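You operate a simulated robot arm through the tools that you are given. There is no shell and no other tool.

You are at the controls of a simulated robot arm. One attempt, no reset.

Task
Even out the yellow and green carboys with the racking hose.
Fine: orange coupler on the yellow port, purple on the green; the lever under the ledge open for one run, then shut; leave the couplers in their ports. Set down upright: coupler.

The check looks at the end state, three seconds after you hand in, the way a careful person would. Anything else that was tipped, shoved, dropped, spilled or broken makes it a failure.

Robot
A 7-joint arm with a two-finger parallel gripper, fixed in place. Base frame: the origin is at the foot of the arm, x ahead of it, y to its left, z up. Units: cm, rad, N and s.
With the tool pointing down near the work surface it reaches from about 28 to 64 cm from the base axis. Its first joint turns from -2.897 to 2.897 rad. Payload 1.57 kg.
The tool frame sits at the grasp point between the pads (the TCP): z along the fingers, y along the line on which they close. The tips reach 3 cm beyond it. Largest opening 8 cm; finger width 1.7, thickness 1.2; the body of the gripper, 4 by 8.2 cm, starts 8 cm behind the TCP.
Orientation is told as [roll, pitch, yaw] about the base's x, y, z axes, in that order, counted from this pose: with the fingers straight down and closing along the base's y, the tool's x points along the base's -x, its y along +y and its z along -z.

Tools
- The arm moves only by the tool send_rows. Its argument "motion" is a list of rows, each a list of 7 numbers: the turn, a rotation vector about the base's x, y, z in rad, then the shift along the base's x, y, z in cm, then the finger opening in cm, from 0 to 8. In form: [[ax, ay, az, tx, ty, tz, fingers], ...]. A call has 1 to 20 rows; each row shifts and turns the commanded pose from where the row before left it. Each row takes 0.2 s and may step no farther than 5 cm and 0.15 rad from the row before; otherwise, or with a gripper value out of range, the whole call is refused. A pose out of reach is approached as far as the arm can. The call stops where the force on the tool passes 80 N (or 10 N more than at its start, if that is more) or the arm is blocked; 0.2 s more then pass. The fingers move at their own pace (about 7.2 cm/s each) and stop on an object; they squeeze with about 43 N. The grip force told is the motor's: it shows also when the fingers shut on nothing. Time passes only in rows, and 0.2 s behind the last, so rows that do not move let the fingers close. The reply holds the time, the measured pose of the TCP, the force on the tool along the base axes, the opening and the grip force, in the units named above and with some noise, with the torque about the TCP (base axes, N m) and any sound that the robot's microphone picked up, and new pictures: "pictures" is both (left out), scene, wrist or none.
- Cameras (640 x 400 px; columns grow to the right, rows downward): "scene" is fixed at [39.87, -64.89, 163.19]; the picture's right is [0.96, -0.29, 0.00], its down [-0.19, -0.63, -0.75] and it looks along [0.22, 0.72, -0.66] (base axes); focal length 372 px, centre (320, 200). "wrist" rides on the gripper at [7.2, -0.7, -12.2] in the tool frame; the picture's right is [0.09, 1.00, 0.00], its down [-0.84, 0.08, -0.54] and it looks along [-0.54, 0.05, 0.84] (tool axes); focal length 238 px, centre (320, 200). There is no depth. A picture from a camera that has moved, and an enlarged one, comes with that camera's place and axes in the base frame and with its lens.
- raise_lower(by): slides the trunk up (or, below 0, down) by that many cm; the arm rides with it, the base frame stays. It gives what a move gives, with no picture.
- inspect(camera, box): a new picture of the part [left, top, right, bottom] of that camera's present view, enlarged. No time passes.
- finish_job(): hands the job in; it is judged then, once.

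Places have to be worked out from the pictures, the camera data and where the tool is seen. Open the gripper and draw the arm clear of the work before you hand the job in, unless the task says otherwise.

The tools are called after "Emit:" as a command line: name --pt "numbers of a row" for each row, then --argument value for the rest, lists and objects as JSON in quotes. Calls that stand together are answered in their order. send_rows: Moves the arm, as the interface text tells. Its arguments: {"type":"object","properties":{"motion":{"type":"array"},"pictures":{"type":"string","enum":["both","scene","wrist","none"]}},"required":["motion"]} The other tools are called the same way: raise_lower (by) slides the trunk up or down; inspect (camera, box) takes an enlarged picture of a part of a camera's view; finish_job () hands the job in.

At the start:

```text
time_s: 0.0
tool_pos: [35.22, 9.42, 121.62]
tool_rot: [0.0, 0.0, 0.001]
ft_force: [-0.5, -0.6, 0.2]
moment: [-0.01, 0.01, 0.0]
grip_width: 7.98
grasp_force: 0.0
trunk travel left (down, up): [-67.5, 31.5]
```

scene: 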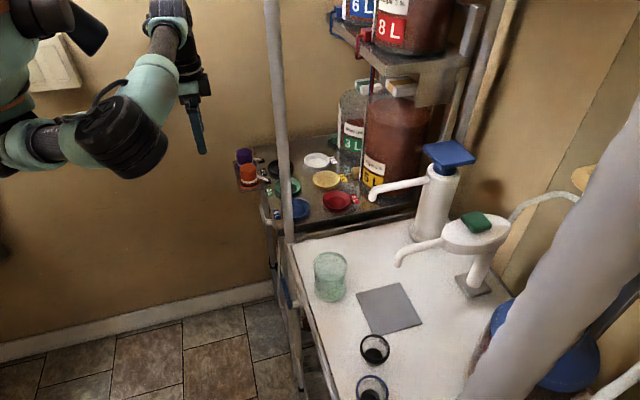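
wrist: 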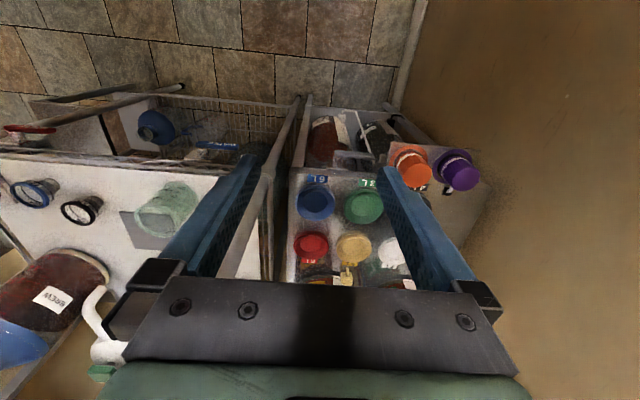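

I'll start by enlarging the views around the carboys, ports, and couplers to understand the layout before I move.

Emit:
inspect --camera "scene" --box '[220, 120, 400, 232]'

Emit:
inspect --camera "scene" --box '[320, 0, 500, 112]'

Emit:
inspect --camera "wrist" --box '[270, 90, 510, 290]'

Emit:
inspect --camera "scene" --box '[320, 70, 480, 220]'

```text
3.56 times, centred on (310, 176) of scene
camera zoom: at [39.87, -64.89, 163.19], right [0.96, -0.29, 0.0], down [-0.19, -0.63, -0.75], along [0.22, 0.72, -0.66], focal length 1321 px, centre (356, 285)
```

zoom: 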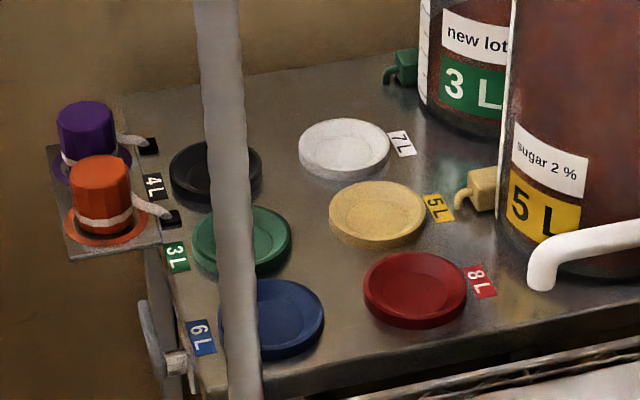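

```text
3.56 times, centred on (410, 56) of scene
camera zoom: at [39.87, -64.89, 163.19], right [0.96, -0.29, 0.0], down [-0.19, -0.63, -0.75], along [0.22, 0.72, -0.66], focal length 1321 px, centre (0, 712)
```

zoom: 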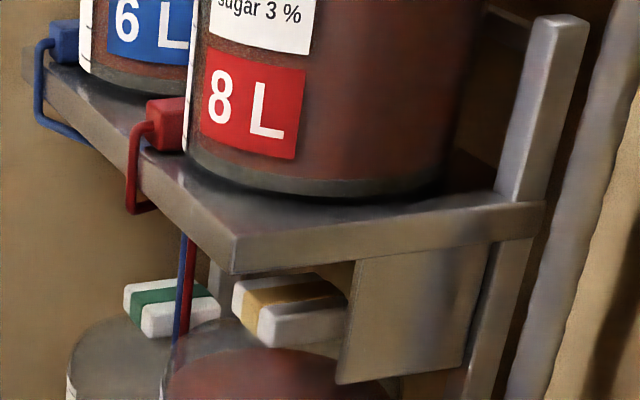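

```text
2.00 times, centred on (390, 190) of wrist
camera zoom: at [27.96, 8.76, 133.97], right [-0.09, 1.0, 0.0], down [0.84, 0.08, 0.54], along [0.54, 0.05, -0.84], focal length 477 px, centre (180, 220)
```

zoom: 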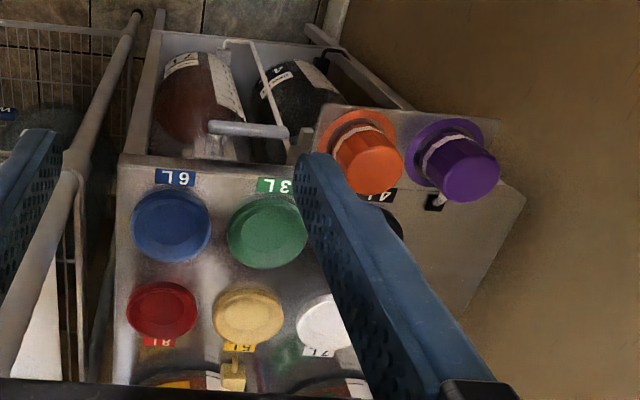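

```text
2.67 times, centred on (400, 145) of scene
camera zoom: at [39.87, -64.89, 163.19], right [0.96, -0.29, 0.0], down [-0.19, -0.63, -0.75], along [0.22, 0.72, -0.66], focal length 990 px, centre (107, 347)
```

zoom: 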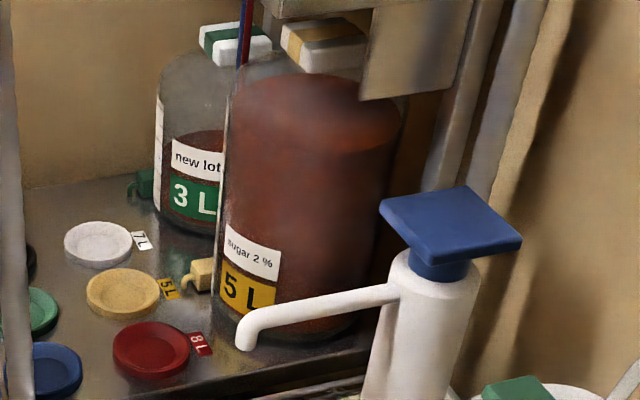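

The couplers (orange and purple) look to be parked on a side ledge near (45, 28, 95), and the yellow and green ports near (68, 21, 92) and (56, 21, 92). I'll look closer at the couplers and at what may be the lever under the edge.

Emit:
inspect --camera "scene" --box '[230, 140, 310, 190]'

Emit:
inspect --camera "scene" --box '[240, 180, 320, 230]'

Emit:
inspect --camera "wrist" --box '[280, 90, 400, 165]'

Emit:
inspect --camera "wrist" --box '[370, 130, 500, 215]'

Emit:
inspect --camera "scene" --box '[220, 180, 460, 400]'

```text
8.00 times, centred on (270, 165) of scene
camera zoom: at [39.87, -64.89, 163.19], right [0.96, -0.29, 0.0], down [-0.19, -0.63, -0.75], along [0.22, 0.72, -0.66], focal length 2972 px, centre (720, 480)
```

zoom: 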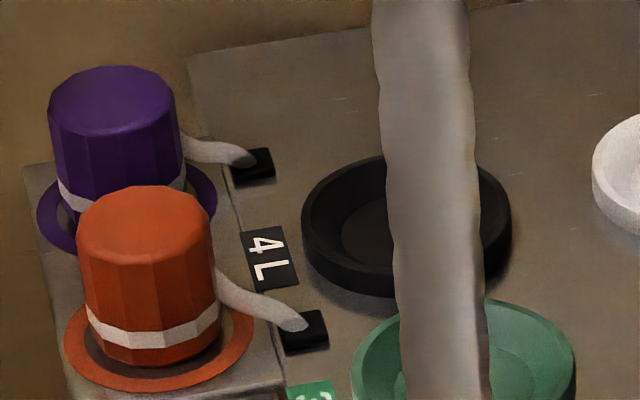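

```text
8.00 times, centred on (280, 205) of scene
camera zoom: at [39.87, -64.89, 163.19], right [0.96, -0.29, 0.0], down [-0.19, -0.63, -0.75], along [0.22, 0.72, -0.66], focal length 2972 px, centre (640, 160)
```

zoom: 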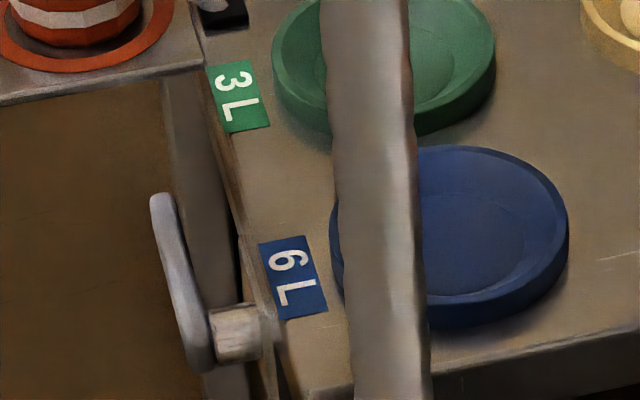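

```text
5.33 times, centred on (340, 128) of wrist
camera zoom: at [27.96, 8.76, 133.97], right [-0.09, 1.0, 0.0], down [0.84, 0.08, 0.54], along [0.54, 0.05, -0.84], focal length 1271 px, centre (213, 587)
```

zoom: 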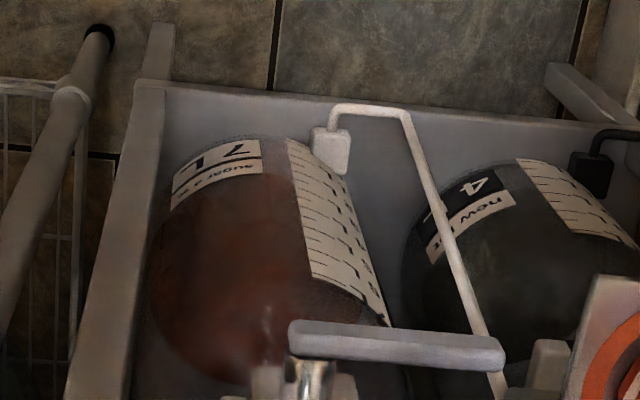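

```text
4.71 times, centred on (435, 172) of wrist
camera zoom: at [27.96, 8.76, 133.97], right [-0.09, 1.0, 0.0], down [0.84, 0.08, 0.54], along [0.54, 0.05, -0.84], focal length 1122 px, centre (-221, 329)
```

zoom: 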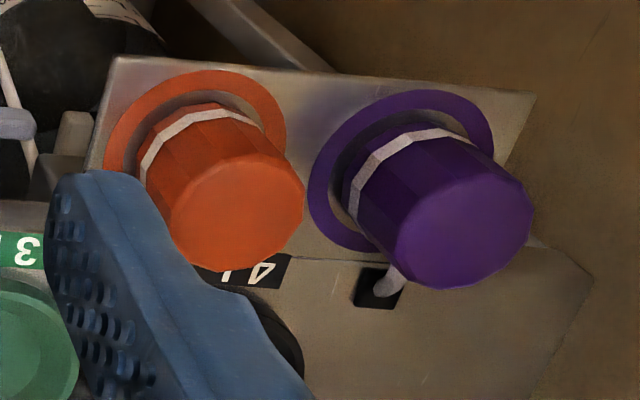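

```text
1.82 times, centred on (340, 290) of scene
camera zoom: at [39.87, -64.89, 163.19], right [0.96, -0.29, 0.0], down [-0.19, -0.63, -0.75], along [0.22, 0.72, -0.66], focal length 675 px, centre (284, 36)
```

zoom: 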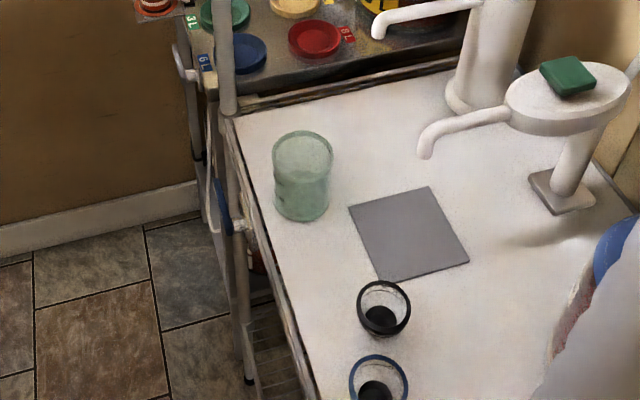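

The valve lever appears as a horizontal bar at roughly (47, 14→22, 85.7) on the side facing me. There is also a vertical pole near (53, 6), so I'll keep clear of it while I shift the wrist camera for a second, closer viewpoint.

Emit:
send_rows --pt "0 0 0 -1 3 -1 8" --pt "0 0 0 -1 3 -2 8" --pt "0 0 0 -1 3 -2 8" --pt "0 0 0 -1 3 -2 8" --pt "0 0 0 0 0 0 8"

```text
time_s: 1.2
tool_pos: [31.21, 21.47, 114.62]
tool_rot: [0.0, 0.0, 0.0]
ft_force: [0.6, 0.2, 0.7]
moment: [0.01, -0.02, -0.01]
grip_width: 7.97
grasp_force: 0.1
trunk travel left (down, up): [-67.5, 31.5]
camera wrist: at [23.98, 20.78, 126.73], right [-0.09, 1.0, 0.0], down [0.84, 0.08, 0.54], along [0.54, 0.05, -0.84], focal length 238 px, centre (320, 200)
```

scene: 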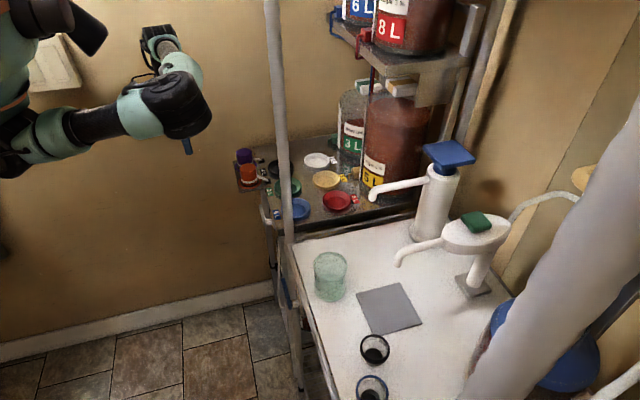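
wrist: 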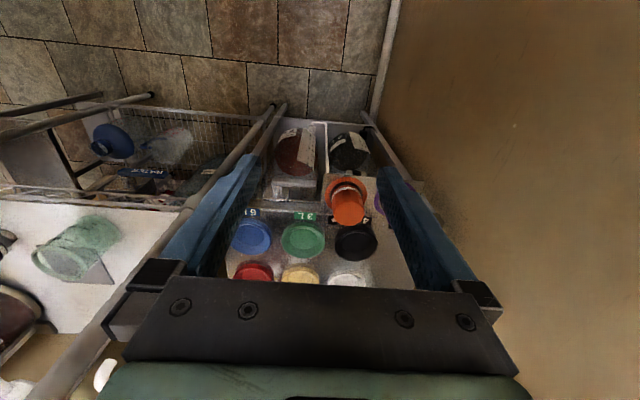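

The wrist view now shows orange, green, blue, black and the lever from a second angle. I'll zoom in to refine these places.

Emit:
inspect --camera "wrist" --box '[220, 190, 400, 300]'

Emit:
inspect --camera "wrist" --box '[240, 110, 340, 210]'

```text
3.56 times, centred on (310, 245) of wrist
camera zoom: at [23.98, 20.78, 126.73], right [-0.09, 1.0, 0.0], down [0.84, 0.08, 0.54], along [0.54, 0.05, -0.84], focal length 848 px, centre (356, 40)
```

zoom: 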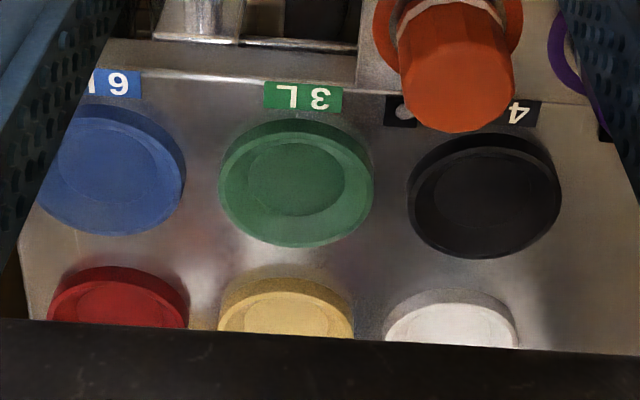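

```text
4.00 times, centred on (290, 160) of wrist
camera zoom: at [23.98, 20.78, 126.73], right [-0.09, 1.0, 0.0], down [0.84, 0.08, 0.54], along [0.54, 0.05, -0.84], focal length 953 px, centre (440, 360)
```

zoom: 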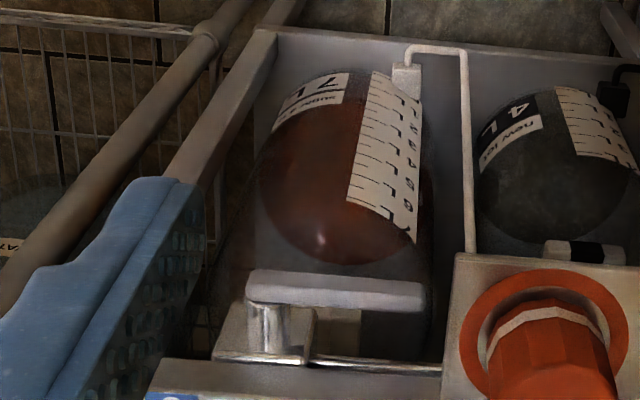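

Combining both wrist views puts the orange coupler's top near (46, 27.5, 95.5). I'll move above it, keeping the tips well clear, and re-measure from closer.

Emit:
send_rows --pt "0 0 0 2.96 1.2 -1.0 8" --pt "0 0 0 2.96 1.2 -1.0 8" --pt "0 0 0 2.96 1.2 -1.0 8" --pt "0 0 0 2.96 1.2 -1.5 8" --pt "0 0 0 2.96 1.2 -1.5 8" --pt "0 0 0 0 0 0 8"

```text
time_s: 2.6
tool_pos: [45.82, 27.26, 108.67]
tool_rot: [0.001, 0.001, 0.0]
ft_force: [0.0, 0.8, 0.1]
moment: [0.03, 0.01, 0.0]
grip_width: 7.99
grasp_force: 0.1
trunk travel left (down, up): [-67.5, 31.5]
camera wrist: at [38.73, 26.69, 120.9], right [-0.09, 1.0, 0.0], down [0.84, 0.08, 0.54], along [0.54, 0.05, -0.84], focal length 238 px, centre (320, 200)
```

scene: 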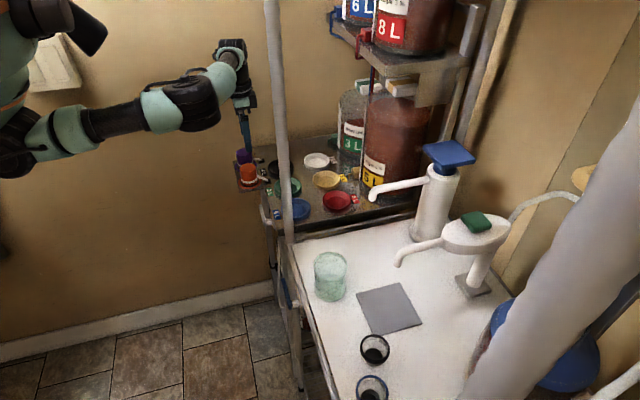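
wrist: 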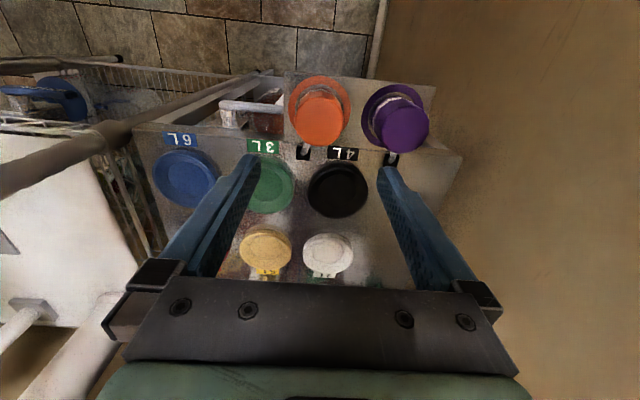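

Emit:
inspect --camera "wrist" --box '[270, 60, 450, 172]'

Emit:
inspect --camera "wrist" --box '[140, 70, 300, 170]'

Emit:
inspect --camera "wrist" --box '[220, 150, 400, 290]'

Emit:
inspect --camera "scene" --box '[225, 85, 305, 185]'

```text
3.56 times, centred on (360, 116) of wrist
camera zoom: at [38.73, 26.69, 120.9], right [-0.09, 1.0, 0.0], down [0.84, 0.08, 0.54], along [0.54, 0.05, -0.84], focal length 848 px, centre (178, 499)
```

zoom: 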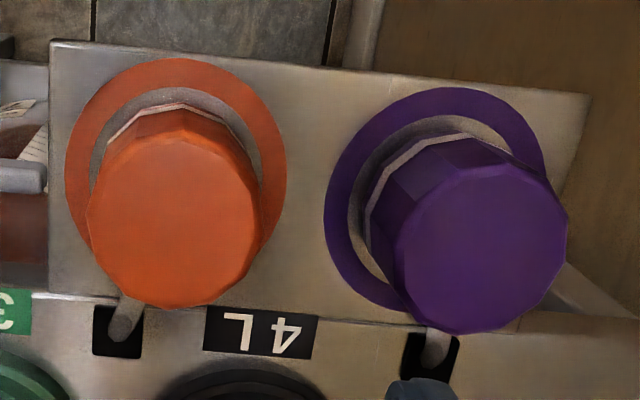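

```text
4.00 times, centred on (220, 120) of wrist
camera zoom: at [38.73, 26.69, 120.9], right [-0.09, 1.0, 0.0], down [0.84, 0.08, 0.54], along [0.54, 0.05, -0.84], focal length 953 px, centre (720, 520)
```

zoom: 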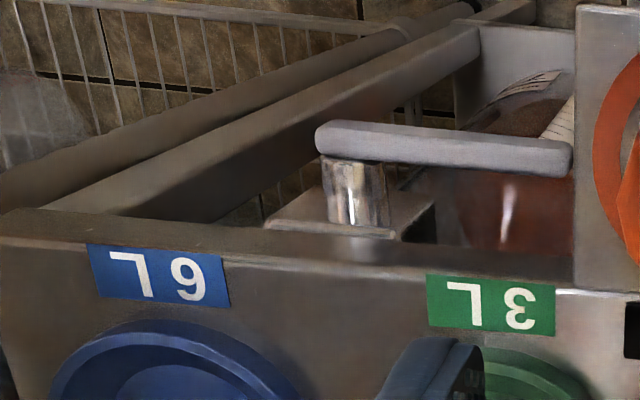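

```text
2.86 times, centred on (310, 220) of wrist
camera zoom: at [38.73, 26.69, 120.9], right [-0.09, 1.0, 0.0], down [0.84, 0.08, 0.54], along [0.54, 0.05, -0.84], focal length 681 px, centre (349, 143)
```

zoom: 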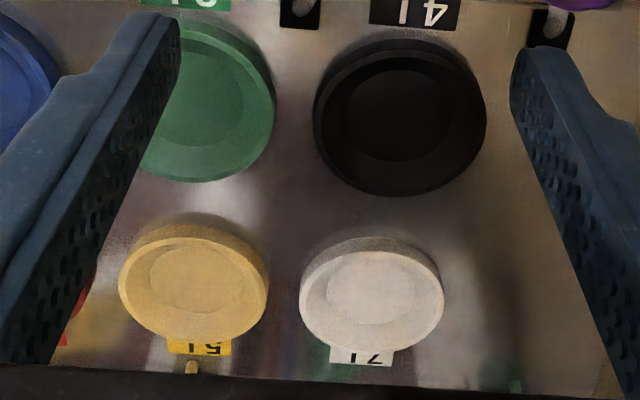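

```text
4.00 times, centred on (265, 135) of scene
camera zoom: at [39.87, -64.89, 163.19], right [0.96, -0.29, 0.0], down [-0.19, -0.63, -0.75], along [0.22, 0.72, -0.66], focal length 1486 px, centre (540, 460)
```

zoom: 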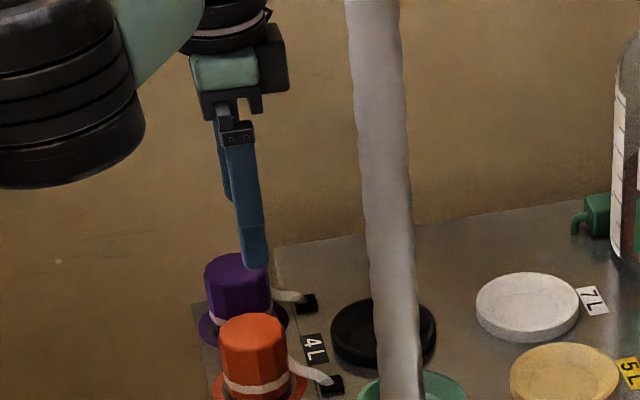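

Refined from this closer view: orange is centred near (44.9, 27.2) with its top around z≈97, and purple near (45, 35.8). The green port is near (55.2, 20.4) and the yellow near (67.9, 20.4). I'll centre over orange, narrow the fingers a little to clear purple, and come down partway.

Emit:
send_rows --pt "0 0 0 -0.9 -0.05 -2 6.8" --pt "0 0 0 0 0 -2.5 6.8" --pt "0 0 0 0 0 -2.5 6.8" --pt "0 0 0 0 0 -1.5 6.8" --pt "0 0 0 0 0 0 6.8"

Emit:
inspect --camera "wrist" --box '[220, 60, 460, 210]'

Emit:
inspect --camera "scene" --box '[225, 105, 305, 205]'

```text
time_s: 3.8
tool_pos: [44.98, 27.56, 100.37]
tool_rot: [0.0, 0.0, 0.002]
ft_force: [0.2, -0.5, -1.0]
moment: [-0.04, -0.01, -0.01]
grip_width: 6.8
grasp_force: 0.1
trunk travel left (down, up): [-67.5, 31.5]
camera wrist: at [37.76, 26.87, 112.5], right [-0.09, 1.0, 0.0], down [0.84, 0.08, 0.54], along [0.54, 0.05, -0.84], focal length 238 px, centre (320, 200)
```

scene: 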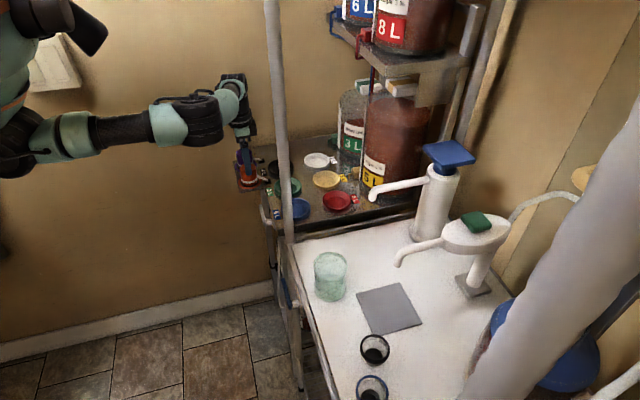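
wrist: 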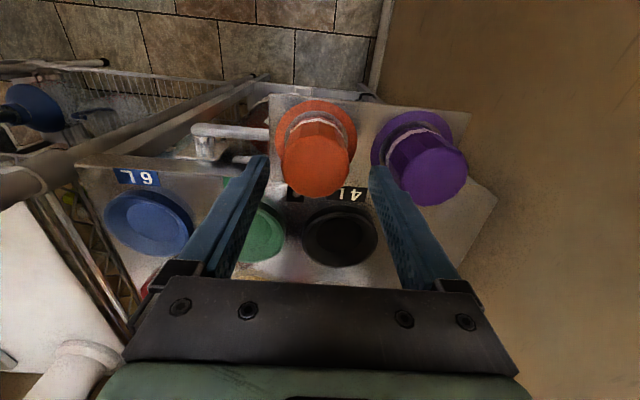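

```text
2.67 times, centred on (340, 135) of wrist
camera zoom: at [37.76, 26.87, 112.5], right [-0.09, 1.0, 0.0], down [0.84, 0.08, 0.54], along [0.54, 0.05, -0.84], focal length 636 px, centre (267, 373)
```

zoom: 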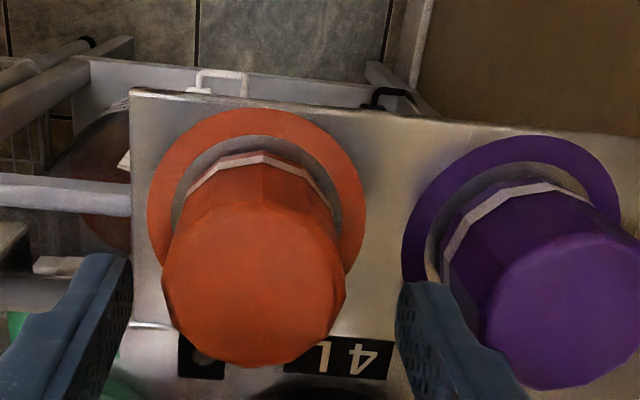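

```text
4.00 times, centred on (265, 155) of scene
camera zoom: at [39.87, -64.89, 163.19], right [0.96, -0.29, 0.0], down [-0.19, -0.63, -0.75], along [0.22, 0.72, -0.66], focal length 1486 px, centre (540, 380)
```

zoom: 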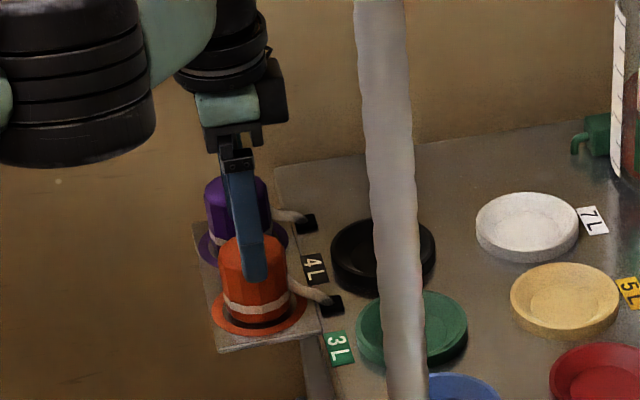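

Geometry agrees across both cameras: orange axis ≈ (45.0, 27.2), top z≈97, brim z≈92. I'll descend so the tips stop just above the brim and close on the body.

Emit:
send_rows --pt "0 0 0 -0.1 -0.15 -1.4 6.8" --pt "0 0 0 0 0 -1.4 6.8" --pt "0 0 0 0 0 -1.3 6.8" --pt "0 0 0 0 0 0 6.8"

Emit:
inspect --camera "scene" --box '[225, 105, 305, 205]'

Emit:
inspect --camera "wrist" --box '[220, 60, 460, 210]'

```text
time_s: 4.8
tool_pos: [44.95, 27.36, 96.17]
tool_rot: [-0.001, 0.0, 0.0]
ft_force: [-0.3, -0.1, 0.1]
moment: [-0.02, -0.01, -0.01]
grip_width: 6.78
grasp_force: 0.0
trunk travel left (down, up): [-67.5, 31.5]
camera wrist: at [37.8, 26.68, 108.38], right [-0.09, 1.0, 0.0], down [0.84, 0.08, 0.54], along [0.54, 0.05, -0.84], focal length 238 px, centre (320, 200)
```

scene: 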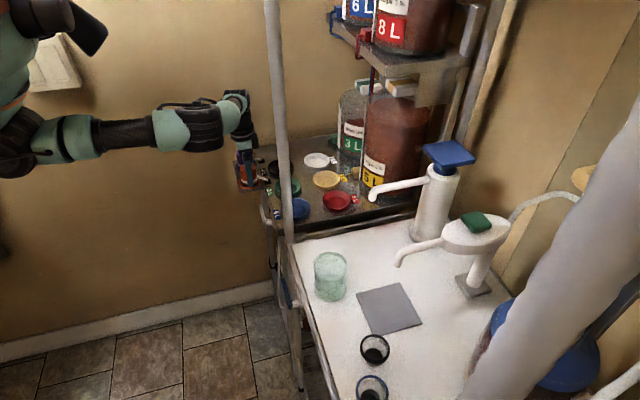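
wrist: 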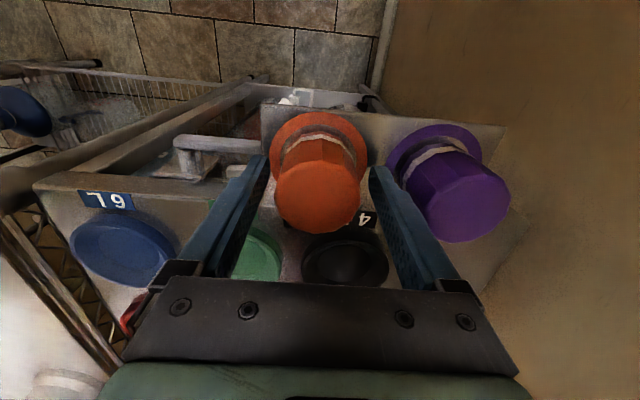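

```text
4.00 times, centred on (265, 155) of scene
camera zoom: at [39.87, -64.89, 163.19], right [0.96, -0.29, 0.0], down [-0.19, -0.63, -0.75], along [0.22, 0.72, -0.66], focal length 1486 px, centre (540, 380)
```

zoom: 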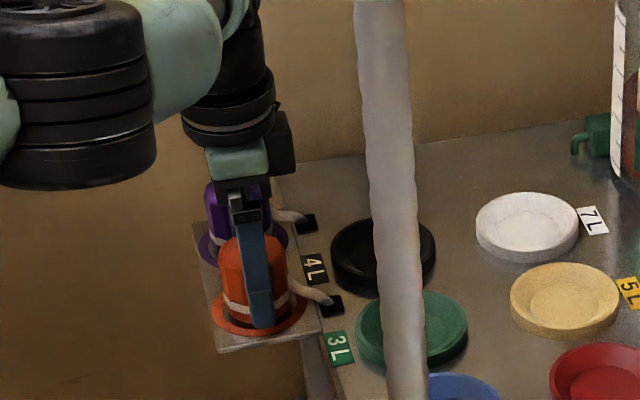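

```text
2.67 times, centred on (340, 135) of wrist
camera zoom: at [37.8, 26.68, 108.38], right [-0.09, 1.0, 0.0], down [0.84, 0.08, 0.54], along [0.54, 0.05, -0.84], focal length 636 px, centre (267, 373)
```

zoom: 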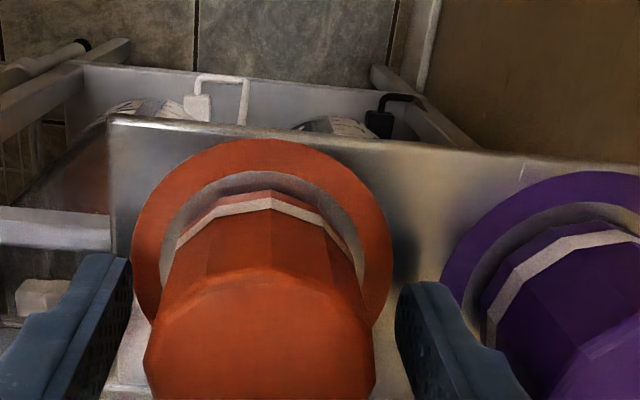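

The fingers straddle the orange body evenly, with the tips just above the ledge. Closing now.

Emit:
send_rows --pt "0 0 0 0 0 0 4" --pt "0 0 0 0 0 0 4" --pt "0 0 0 0 0 0 4" --pictures "both"

```text
time_s: 5.6
tool_pos: [44.91, 27.36, 96.18]
tool_rot: [-0.001, 0.0, -0.001]
ft_force: [-0.1, 0.2, 0.2]
moment: [-0.06, -0.01, -0.01]
grip_width: 4.9
grasp_force: 43.0
trunk travel left (down, up): [-67.5, 31.5]
camera wrist: at [37.81, 26.68, 108.39], right [-0.09, 1.0, 0.0], down [0.84, 0.08, 0.54], along [0.54, 0.05, -0.84], focal length 238 px, centre (320, 200)
```

scene: 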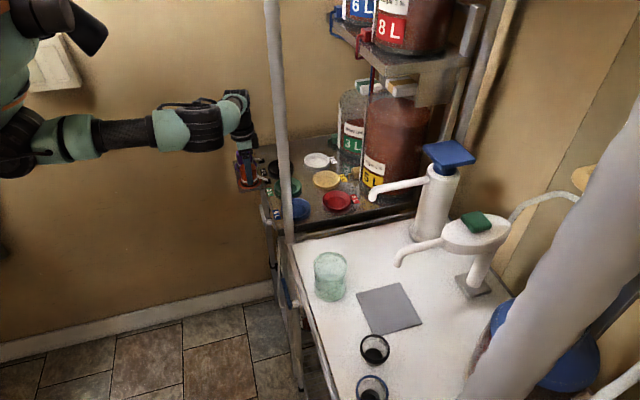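
wrist: 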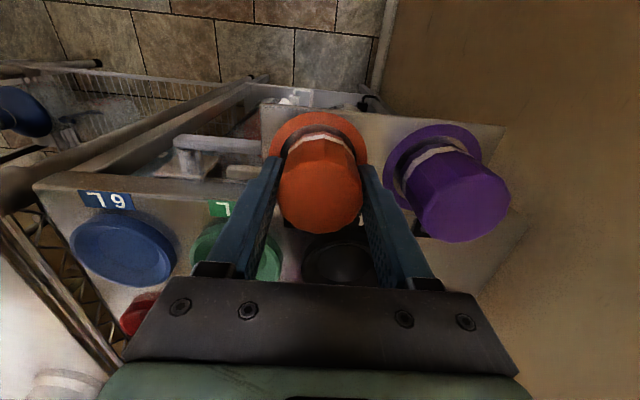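

Gripped at 4.9 cm with full force. I'll lift slowly and check that the coupler comes free and what the hose does.

Emit:
send_rows --pt "0 0 0 0 0 0.7 4" --pt "0 0 0 0 0 1 4" --pt "0 0 0 0 0 1.5 4" --pt "0 0 0 0 0 0 4"

Emit:
inspect --camera "scene" --box '[225, 105, 305, 205]'

Emit:
inspect --camera "wrist" --box '[220, 60, 460, 210]'

```text
time_s: 6.6
tool_pos: [44.88, 27.28, 99.33]
tool_rot: [-0.001, -0.001, -0.001]
ft_force: [0.0, -1.0, -2.1]
moment: [0.01, -0.03, 0.01]
grip_width: 4.89
grasp_force: 42.8
trunk travel left (down, up): [-67.5, 31.5]
camera wrist: at [37.76, 26.63, 111.63], right [-0.09, 1.0, 0.0], down [0.84, 0.08, 0.54], along [0.54, 0.05, -0.84], focal length 238 px, centre (320, 200)
```

scene: 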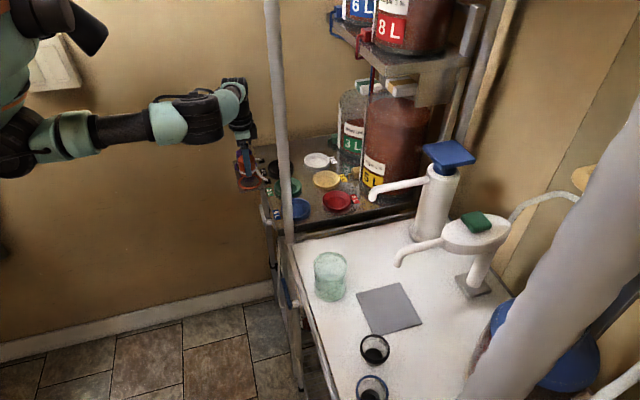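
wrist: 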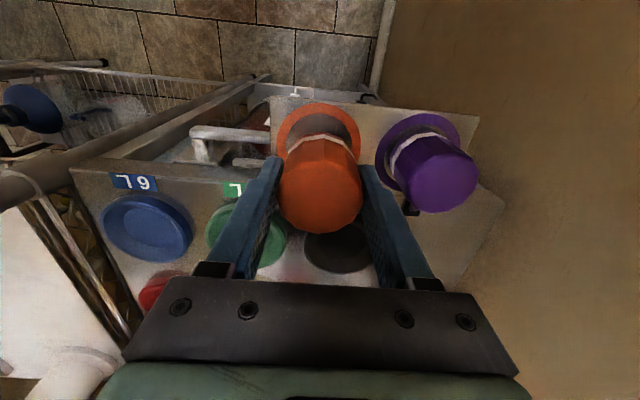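

```text
4.00 times, centred on (265, 155) of scene
camera zoom: at [39.87, -64.89, 163.19], right [0.96, -0.29, 0.0], down [-0.19, -0.63, -0.75], along [0.22, 0.72, -0.66], focal length 1486 px, centre (540, 380)
```

zoom: 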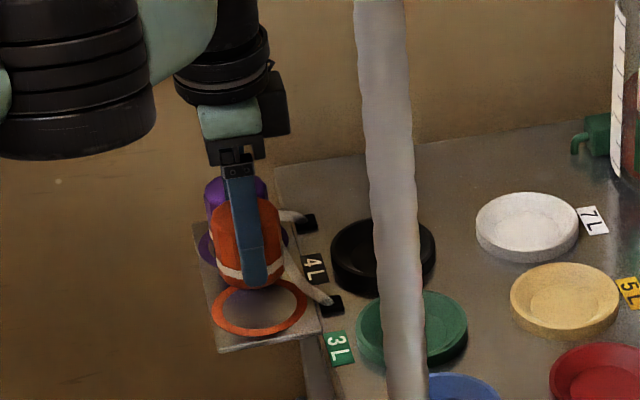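

```text
2.67 times, centred on (340, 135) of wrist
camera zoom: at [37.76, 26.63, 111.63], right [-0.09, 1.0, 0.0], down [0.84, 0.08, 0.54], along [0.54, 0.05, -0.84], focal length 636 px, centre (267, 373)
```

zoom: 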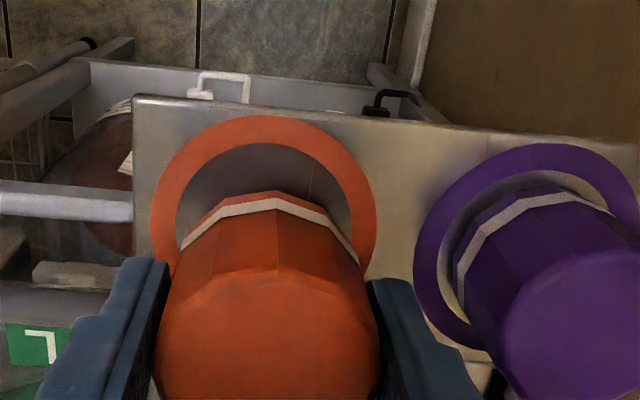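

The coupler came off cleanly (about 2 N) and the hose pays out from its grommet. I'll raise it so its base clears all the port rims, then go partway toward yellow to see how reach behaves.

Emit:
send_rows --pt "0 0 0 0 0 1.5 4" --pt "0 0 0 0 0 1.5 4" --pt "0 0 0 2.5 -0.75 0 4" --pt "0 0 0 2.5 -0.75 0 4" --pt "0 0 0 2.5 -0.75 0 4" --pt "0 0 0 2.5 -0.75 0 4" --pt "0 0 0 0 0 0 4"

Emit:
inspect --camera "scene" --box '[180, 50, 420, 210]'

```text
time_s: 8.2
tool_pos: [54.95, 24.23, 102.29]
tool_rot: [0.001, -0.001, 0.002]
ft_force: [0.6, -1.0, -0.4]
moment: [0.0, 0.0, -0.01]
grip_width: 4.91
grasp_force: 43.1
trunk travel left (down, up): [-67.5, 31.5]
camera wrist: at [47.8, 23.6, 114.46], right [-0.09, 1.0, 0.0], down [0.84, 0.08, 0.54], along [0.54, 0.05, -0.84], focal length 238 px, centre (320, 200)
```

scene: 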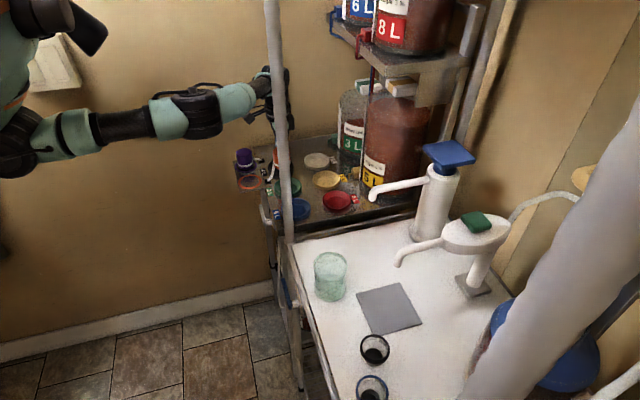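
wrist: 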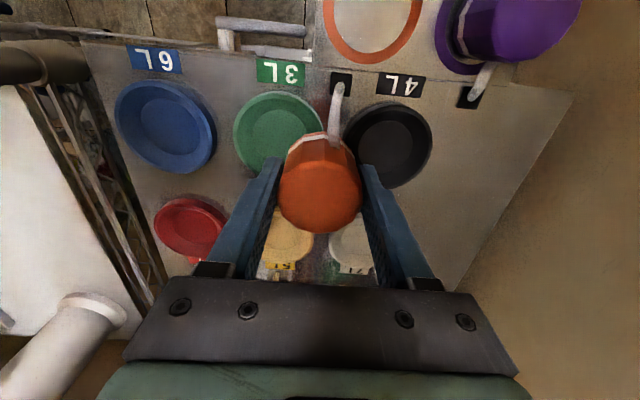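

```text
2.50 times, centred on (300, 130) of scene
camera zoom: at [39.87, -64.89, 163.19], right [0.96, -0.29, 0.0], down [-0.19, -0.63, -0.75], along [0.22, 0.72, -0.66], focal length 929 px, centre (370, 375)
```

zoom: 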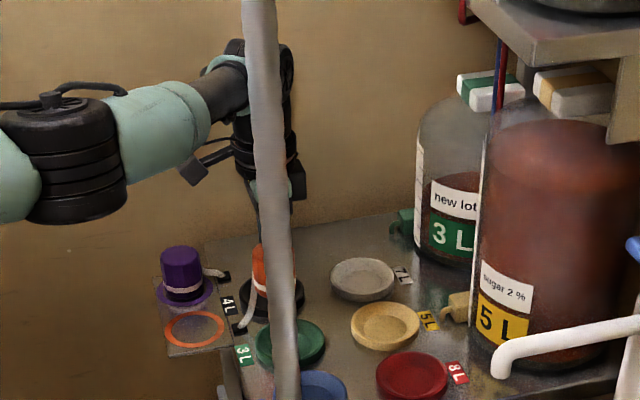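

Reach is fine so far and the hose trails freely. Scene view again gives the yellow port ≈ (67.8, 20.4). I'll move on to about (62, 22) and check tracking and clearance near the upper shelf.

Emit:
send_rows --pt "0 0 0 2.3 -0.7 0 4" --pt "0 0 0 2.3 -0.7 0 4" --pt "0 0 0 2.3 -0.7 0 4" --pt "0 0 0 0 0 0 4"

Emit:
inspect --camera "scene" --box '[180, 20, 450, 200]'

Emit:
inspect --camera "wrist" --box '[200, 60, 440, 280]'

```text
time_s: 9.2
tool_pos: [61.75, 21.95, 102.34]
tool_rot: [-0.001, 0.0, 0.003]
ft_force: [0.4, -0.7, -1.0]
moment: [0.02, 0.01, -0.01]
grip_width: 4.91
grasp_force: 43.0
trunk travel left (down, up): [-67.5, 31.5]
camera wrist: at [54.68, 21.36, 114.55], right [-0.09, 1.0, 0.0], down [0.84, 0.08, 0.54], along [0.54, 0.05, -0.84], focal length 238 px, centre (320, 200)
```

scene: 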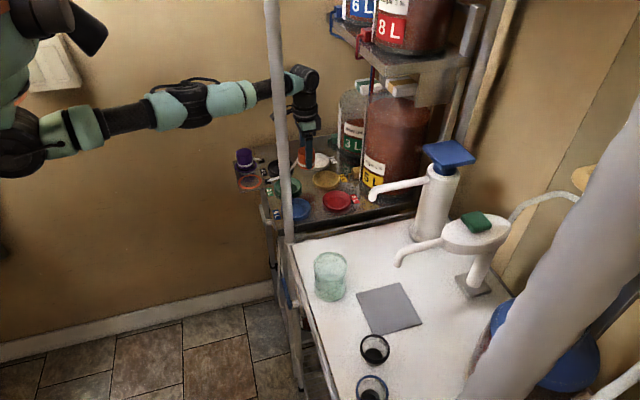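
wrist: 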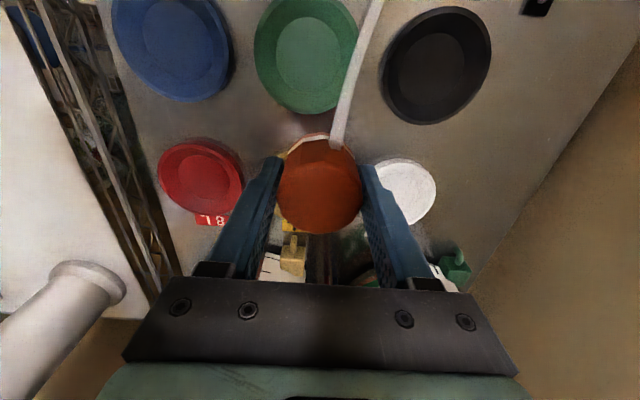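

```text
2.22 times, centred on (315, 110) of scene
camera zoom: at [39.87, -64.89, 163.19], right [0.96, -0.29, 0.0], down [-0.19, -0.63, -0.75], along [0.22, 0.72, -0.66], focal length 826 px, centre (331, 400)
```

zoom: 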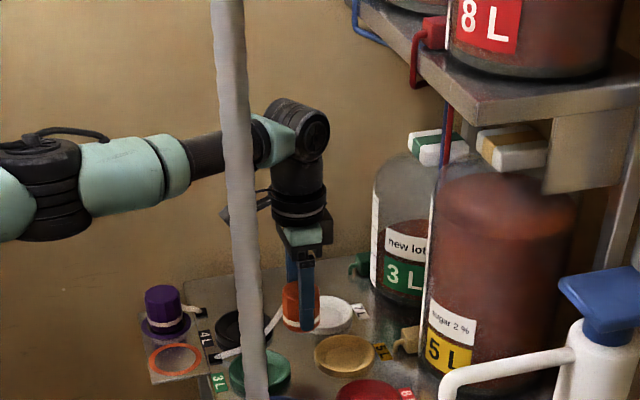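

```text
1.82 times, centred on (320, 170) of wrist
camera zoom: at [54.68, 21.36, 114.55], right [-0.09, 1.0, 0.0], down [0.84, 0.08, 0.54], along [0.54, 0.05, -0.84], focal length 433 px, centre (320, 254)
```

zoom: 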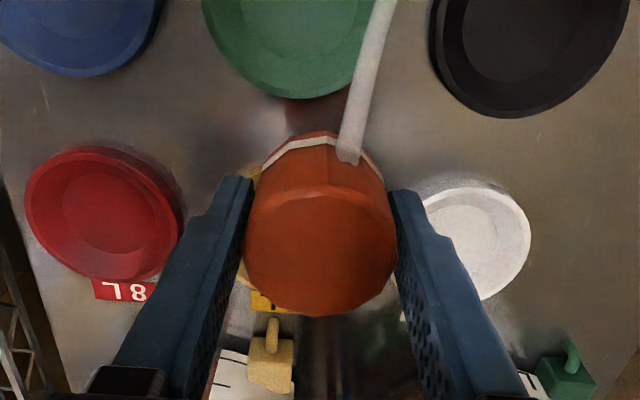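

The arm tracks well. Combining views, the yellow port's rim centre is ≈ (67.3, 20.4, 93.2), midway between red and white. I'll move above it, still high, and verify alignment.

Emit:
send_rows --pt "0 0 0 1.8 -0.57 -0.5 4" --pt "0 0 0 1.8 -0.57 -0.5 4" --pt "0 0 0 1.8 -0.57 -0.5 4" --pt "0 0 0 0 0 0 4" --pt "0 0 0 0 0 0 4"

Emit:
inspect --camera "scene" --box '[250, 50, 410, 220]'

Emit:
inspect --camera "wrist" --box '[140, 60, 500, 280]'

```text
time_s: 10.4
tool_pos: [62.59, 20.41, 101.69]
tool_rot: [0.0, 0.0, -0.001]
ft_force: [1.0, 0.5, -1.4]
moment: [0.02, 0.01, -0.01]
grip_width: 4.9
grasp_force: 43.4
out of reach, approached as far as the arm can: row 1, 2, 3
trunk travel left (down, up): [-67.5, 31.5]
camera wrist: at [55.36, 19.73, 113.98], right [-0.09, 1.0, 0.0], down [0.84, 0.08, 0.54], along [0.54, 0.05, -0.84], focal length 238 px, centre (320, 200)
```

scene: 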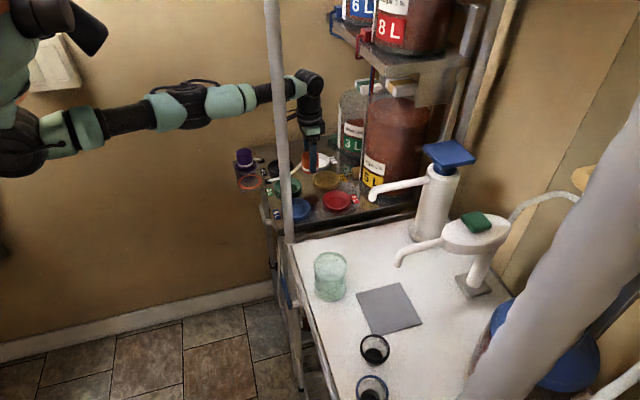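
wrist: 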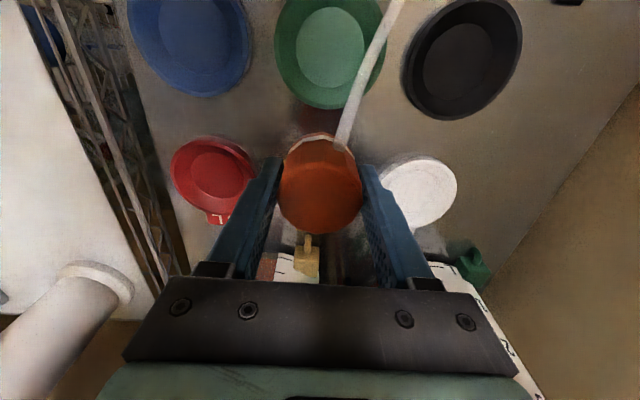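

```text
2.35 times, centred on (330, 135) of scene
camera zoom: at [39.87, -64.89, 163.19], right [0.96, -0.29, 0.0], down [-0.19, -0.63, -0.75], along [0.22, 0.72, -0.66], focal length 874 px, centre (296, 353)
```

zoom: 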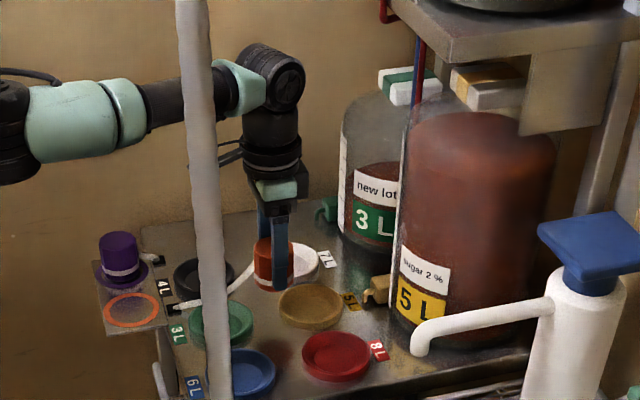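

```text
1.78 times, centred on (320, 170) of wrist
camera zoom: at [55.36, 19.73, 113.98], right [-0.09, 1.0, 0.0], down [0.84, 0.08, 0.54], along [0.54, 0.05, -0.84], focal length 424 px, centre (320, 253)
```

zoom: 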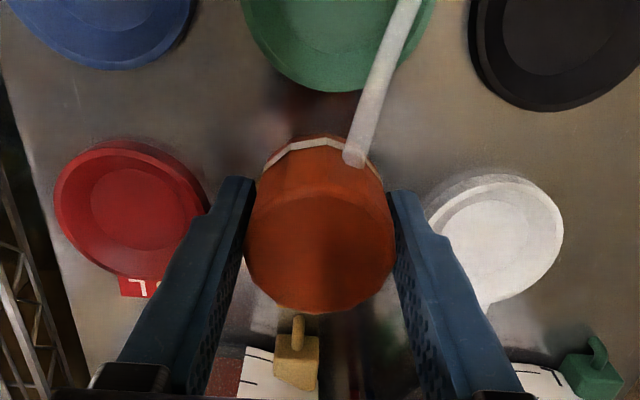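

Straight-down reach ends at about 66 cm from the base axis (the arm is nearly stretched), while yellow sits at about 70 cm. I'll carry the coupler back to its ring on the ledge and regrip it with the fingers pitched forward, which gives the extra reach with the coupler still upright. First I'll back up and see where the commanded pose stands.

Emit:
send_rows --pt "0 0 0 -2.5 0.5 0.7 4" --pt "0 0 0 -2.5 0.5 0.7 4" --pt "0 0 0 -2.5 0.8 0 4" --pt "0 0 0 0 0 0 4" --pictures "none"

```text
time_s: 11.4
tool_pos: [60.58, 24.6, 102.57]
tool_rot: [0.0, 0.001, 0.0]
ft_force: [-0.5, -0.6, -2.2]
moment: [0.02, 0.0, 0.0]
grip_width: 4.91
grasp_force: 43.0
out of reach, approached as far as the arm can: row 1, 2, 3
trunk travel left (down, up): [-67.5, 31.5]
```

The reading is odd: (60.6, 24.6), farther in y than commanded. I'll send idle rows and check where it settles before moving further.

Emit:
send_rows --pt "0 0 0 0 0 0 4" --pt "0 0 0 0 0 0 4"

```text
time_s: 12.0
tool_pos: [60.64, 24.69, 102.66]
tool_rot: [-0.002, 0.001, 0.0]
ft_force: [0.0, 0.5, -1.5]
moment: [0.0, 0.0, 0.01]
grip_width: 4.91
grasp_force: 43.3
trunk travel left (down, up): [-67.5, 31.5]
camera wrist: at [53.46, 24.02, 114.81], right [-0.09, 1.0, 0.0], down [0.84, 0.08, 0.54], along [0.54, 0.05, -0.84], focal length 238 px, centre (320, 200)
```

scene: 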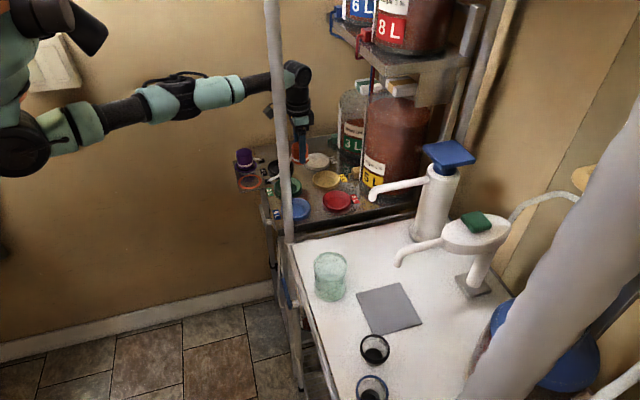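
wrist: 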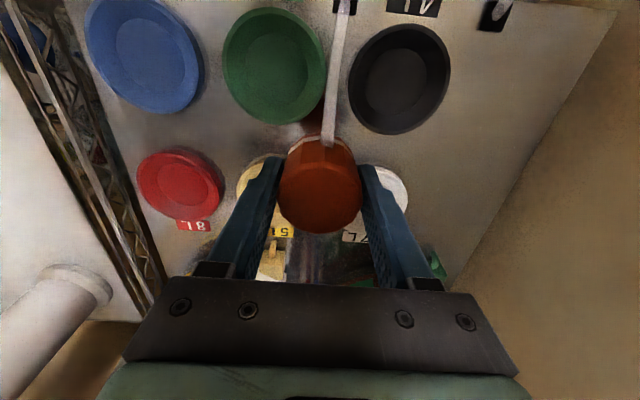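

It's holding steady with the coupler still firmly gripped. I'll try a small inward radial move to learn how the commanded pose responds.

Emit:
send_rows --pt "0 0 0 -1.5 -0.6 0 4" --pt "0 0 0 0 0 0 4" --pictures "none"

```text
time_s: 12.6
tool_pos: [60.5, 24.72, 102.66]
tool_rot: [-0.001, 0.002, 0.0]
ft_force: [0.0, -1.1, -2.4]
moment: [0.03, -0.04, 0.03]
grip_width: 4.93
grasp_force: 43.6
out of reach, approached as far as the arm can: row 1
trunk travel left (down, up): [-67.5, 31.5]
```

Only a tiny inward motion (r 65.5→65.35): the straight elbow is near-singular, so radial commands act weakly at first. I'll repeat small inward rows, which should unfold it, with the path staying clear above the ports.

Emit:
send_rows --pt "0 0 0 -2 -0.8 0 4" --pt "0 0 0 -2 -0.8 0 4" --pt "0 0 0 -2 -0.8 0 4" --pt "0 0 0 0 0 0 4" --pictures "none"

```text
time_s: 13.6
tool_pos: [60.56, 24.64, 102.64]
tool_rot: [-0.002, 0.002, 0.001]
ft_force: [-0.4, 1.2, -1.1]
moment: [0.03, -0.01, -0.02]
grip_width: 4.88
grasp_force: 43.2
out of reach, approached as far as the arm can: row 1, 2, 3
trunk travel left (down, up): [-67.5, 31.5]
```

Pure radial motion is stuck at the straight elbow. A vertical move should make the elbow share the motion and bend it out of the singularity. The coupler base is about 5 cm above the rims, so I'll lower 3 cm, then try inward.

Emit:
send_rows --pt "0 0 0 -0.5 -0.2 -1.5 4" --pt "0 0 0 -0.5 -0.2 -1.5 4" --pt "0 0 0 -1 -0.4 0 4" --pt "0 0 0 0 0 0 4" --pictures "none"

```text
time_s: 14.6
tool_pos: [60.18, 24.68, 99.41]
tool_rot: [-0.002, 0.002, 0.002]
ft_force: [-0.1, -0.3, -1.6]
moment: [-0.02, 0.02, 0.02]
grip_width: 4.89
grasp_force: 42.7
out of reach, approached as far as the arm can: row 1, 2, 3
trunk travel left (down, up): [-67.5, 31.5]
```

It slid down but stayed at full stretch. I'll try the opposite: up with a slight inward component, then read again.

Emit:
send_rows --pt "0 0 0 -0.5 -0.2 2 4" --pt "0 0 0 -0.5 -0.2 2 4" --pt "0 0 0 -0.5 -0.2 2 4" --pt "0 0 0 -1 -0.4 0 4" --pt "0 0 0 0 0 0 4" --pictures "scene"

```text
time_s: 15.8
tool_pos: [60.69, 24.85, 105.59]
tool_rot: [-0.001, 0.002, -0.001]
ft_force: [-0.2, -0.4, -1.8]
moment: [0.0, -0.01, -0.01]
grip_width: 4.88
grasp_force: 43.0
out of reach, approached as far as the arm can: row 1, 2, 3, 4
trunk travel left (down, up): [-67.5, 31.5]
```

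scene: 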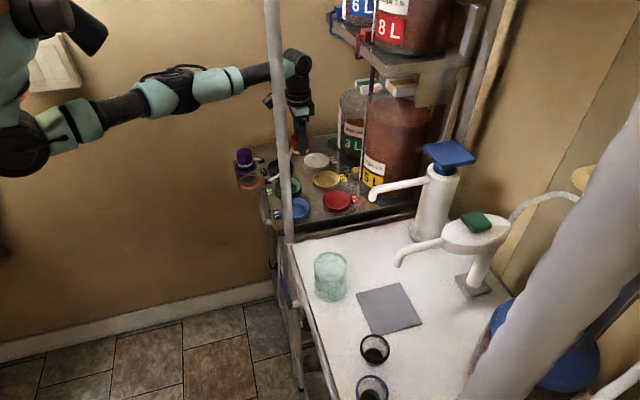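

Those three points fit a sphere about a shoulder at z≈131, so the elbow is still straight. The elbow's cylinder axis looks vertical in the picture, so it bends sideways. I'll sweep tangentially back toward −y, which should flex it, then pull inward.

Emit:
send_rows --pt "0 0 0 0.3 -2 0 4" --pt "0 0 0 0.3 -2 0 4" --pt "0 0 0 -0.5 -2 0 4" --pt "0 0 0 -1 -0.4 0 4" --pt "0 0 0 0 0 0 4" --pictures "scene"

```text
time_s: 17.0
tool_pos: [62.7, 19.55, 105.29]
tool_rot: [-0.002, 0.002, 0.0]
ft_force: [0.2, -0.1, -1.1]
moment: [0.0, 0.03, -0.02]
grip_width: 4.87
grasp_force: 43.1
out of reach, approached as far as the arm can: row 1, 2, 3, 4
trunk travel left (down, up): [-67.5, 31.5]
```

scene: 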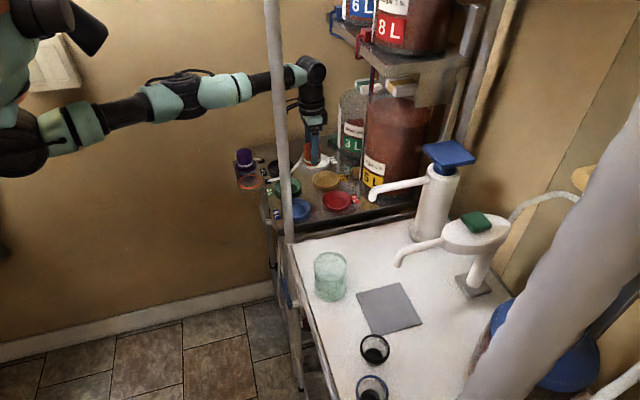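

Still on the sphere. Larger steps may be failing because the elbow must swing fast near straight, so I'll try many very small inward rows instead.

Emit:
send_rows --pt "0 0 0 -0.1 -0.03 0 4" --pt "0 0 0 -0.1 -0.03 0 4" --pt "0 0 0 -0.1 -0.03 0 4" --pt "0 0 0 -0.15 -0.05 0 4" --pt "0 0 0 -0.15 -0.05 0 4" --pt "0 0 0 -0.2 -0.06 0 4" --pt "0 0 0 -0.2 -0.06 0 4" --pt "0 0 0 -0.3 -0.1 0 4" --pt "0 0 0 -0.3 -0.1 0 4" --pt "0 0 0 0 0 0 4" --pictures "none"

```text
time_s: 19.2
tool_pos: [62.74, 19.59, 105.14]
tool_rot: [-0.002, 0.0, 0.0]
ft_force: [0.7, 0.4, -2.5]
moment: [0.0, -0.04, 0.0]
grip_width: 4.91
grasp_force: 43.0
out of reach, approached as far as the arm can: row 3, 5, 7, 8, 9
trunk travel left (down, up): [-67.5, 31.5]
```

Tiny steps don't help either. Earlier pictures show the elbow sits on the −y side of the arm line, so sweeping the hand toward +y should flex it. I'll do a longer +y sweep at this safe height (over the black/white ports, well clear of purple and the wall) with a slight inward bias.

Emit:
send_rows --pt "0 0 0 -1.2 2 0 4" --pt "0 0 0 -1.2 2 0 4" --pt "0 0 0 -1.2 2 0 4" --pt "0 0 0 -1.3 2 0 4" --pt "0 0 0 -1.4 2 0 4" --pt "0 0 0 -1.5 2 0 4" --pt "0 0 0 0 0 0 4" --pictures "scene"

```text
time_s: 20.8
tool_pos: [56.42, 32.35, 105.23]
tool_rot: [-0.002, 0.0, -0.001]
ft_force: [-0.2, 0.0, -1.0]
moment: [0.0, 0.0, 0.0]
grip_width: 4.85
grasp_force: 43.0
out of reach, approached as far as the arm can: row 1, 2, 4, 6
trunk travel left (down, up): [-67.5, 31.5]
```

scene: 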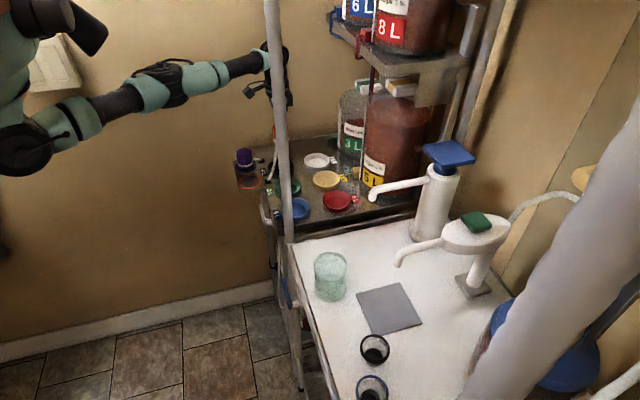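

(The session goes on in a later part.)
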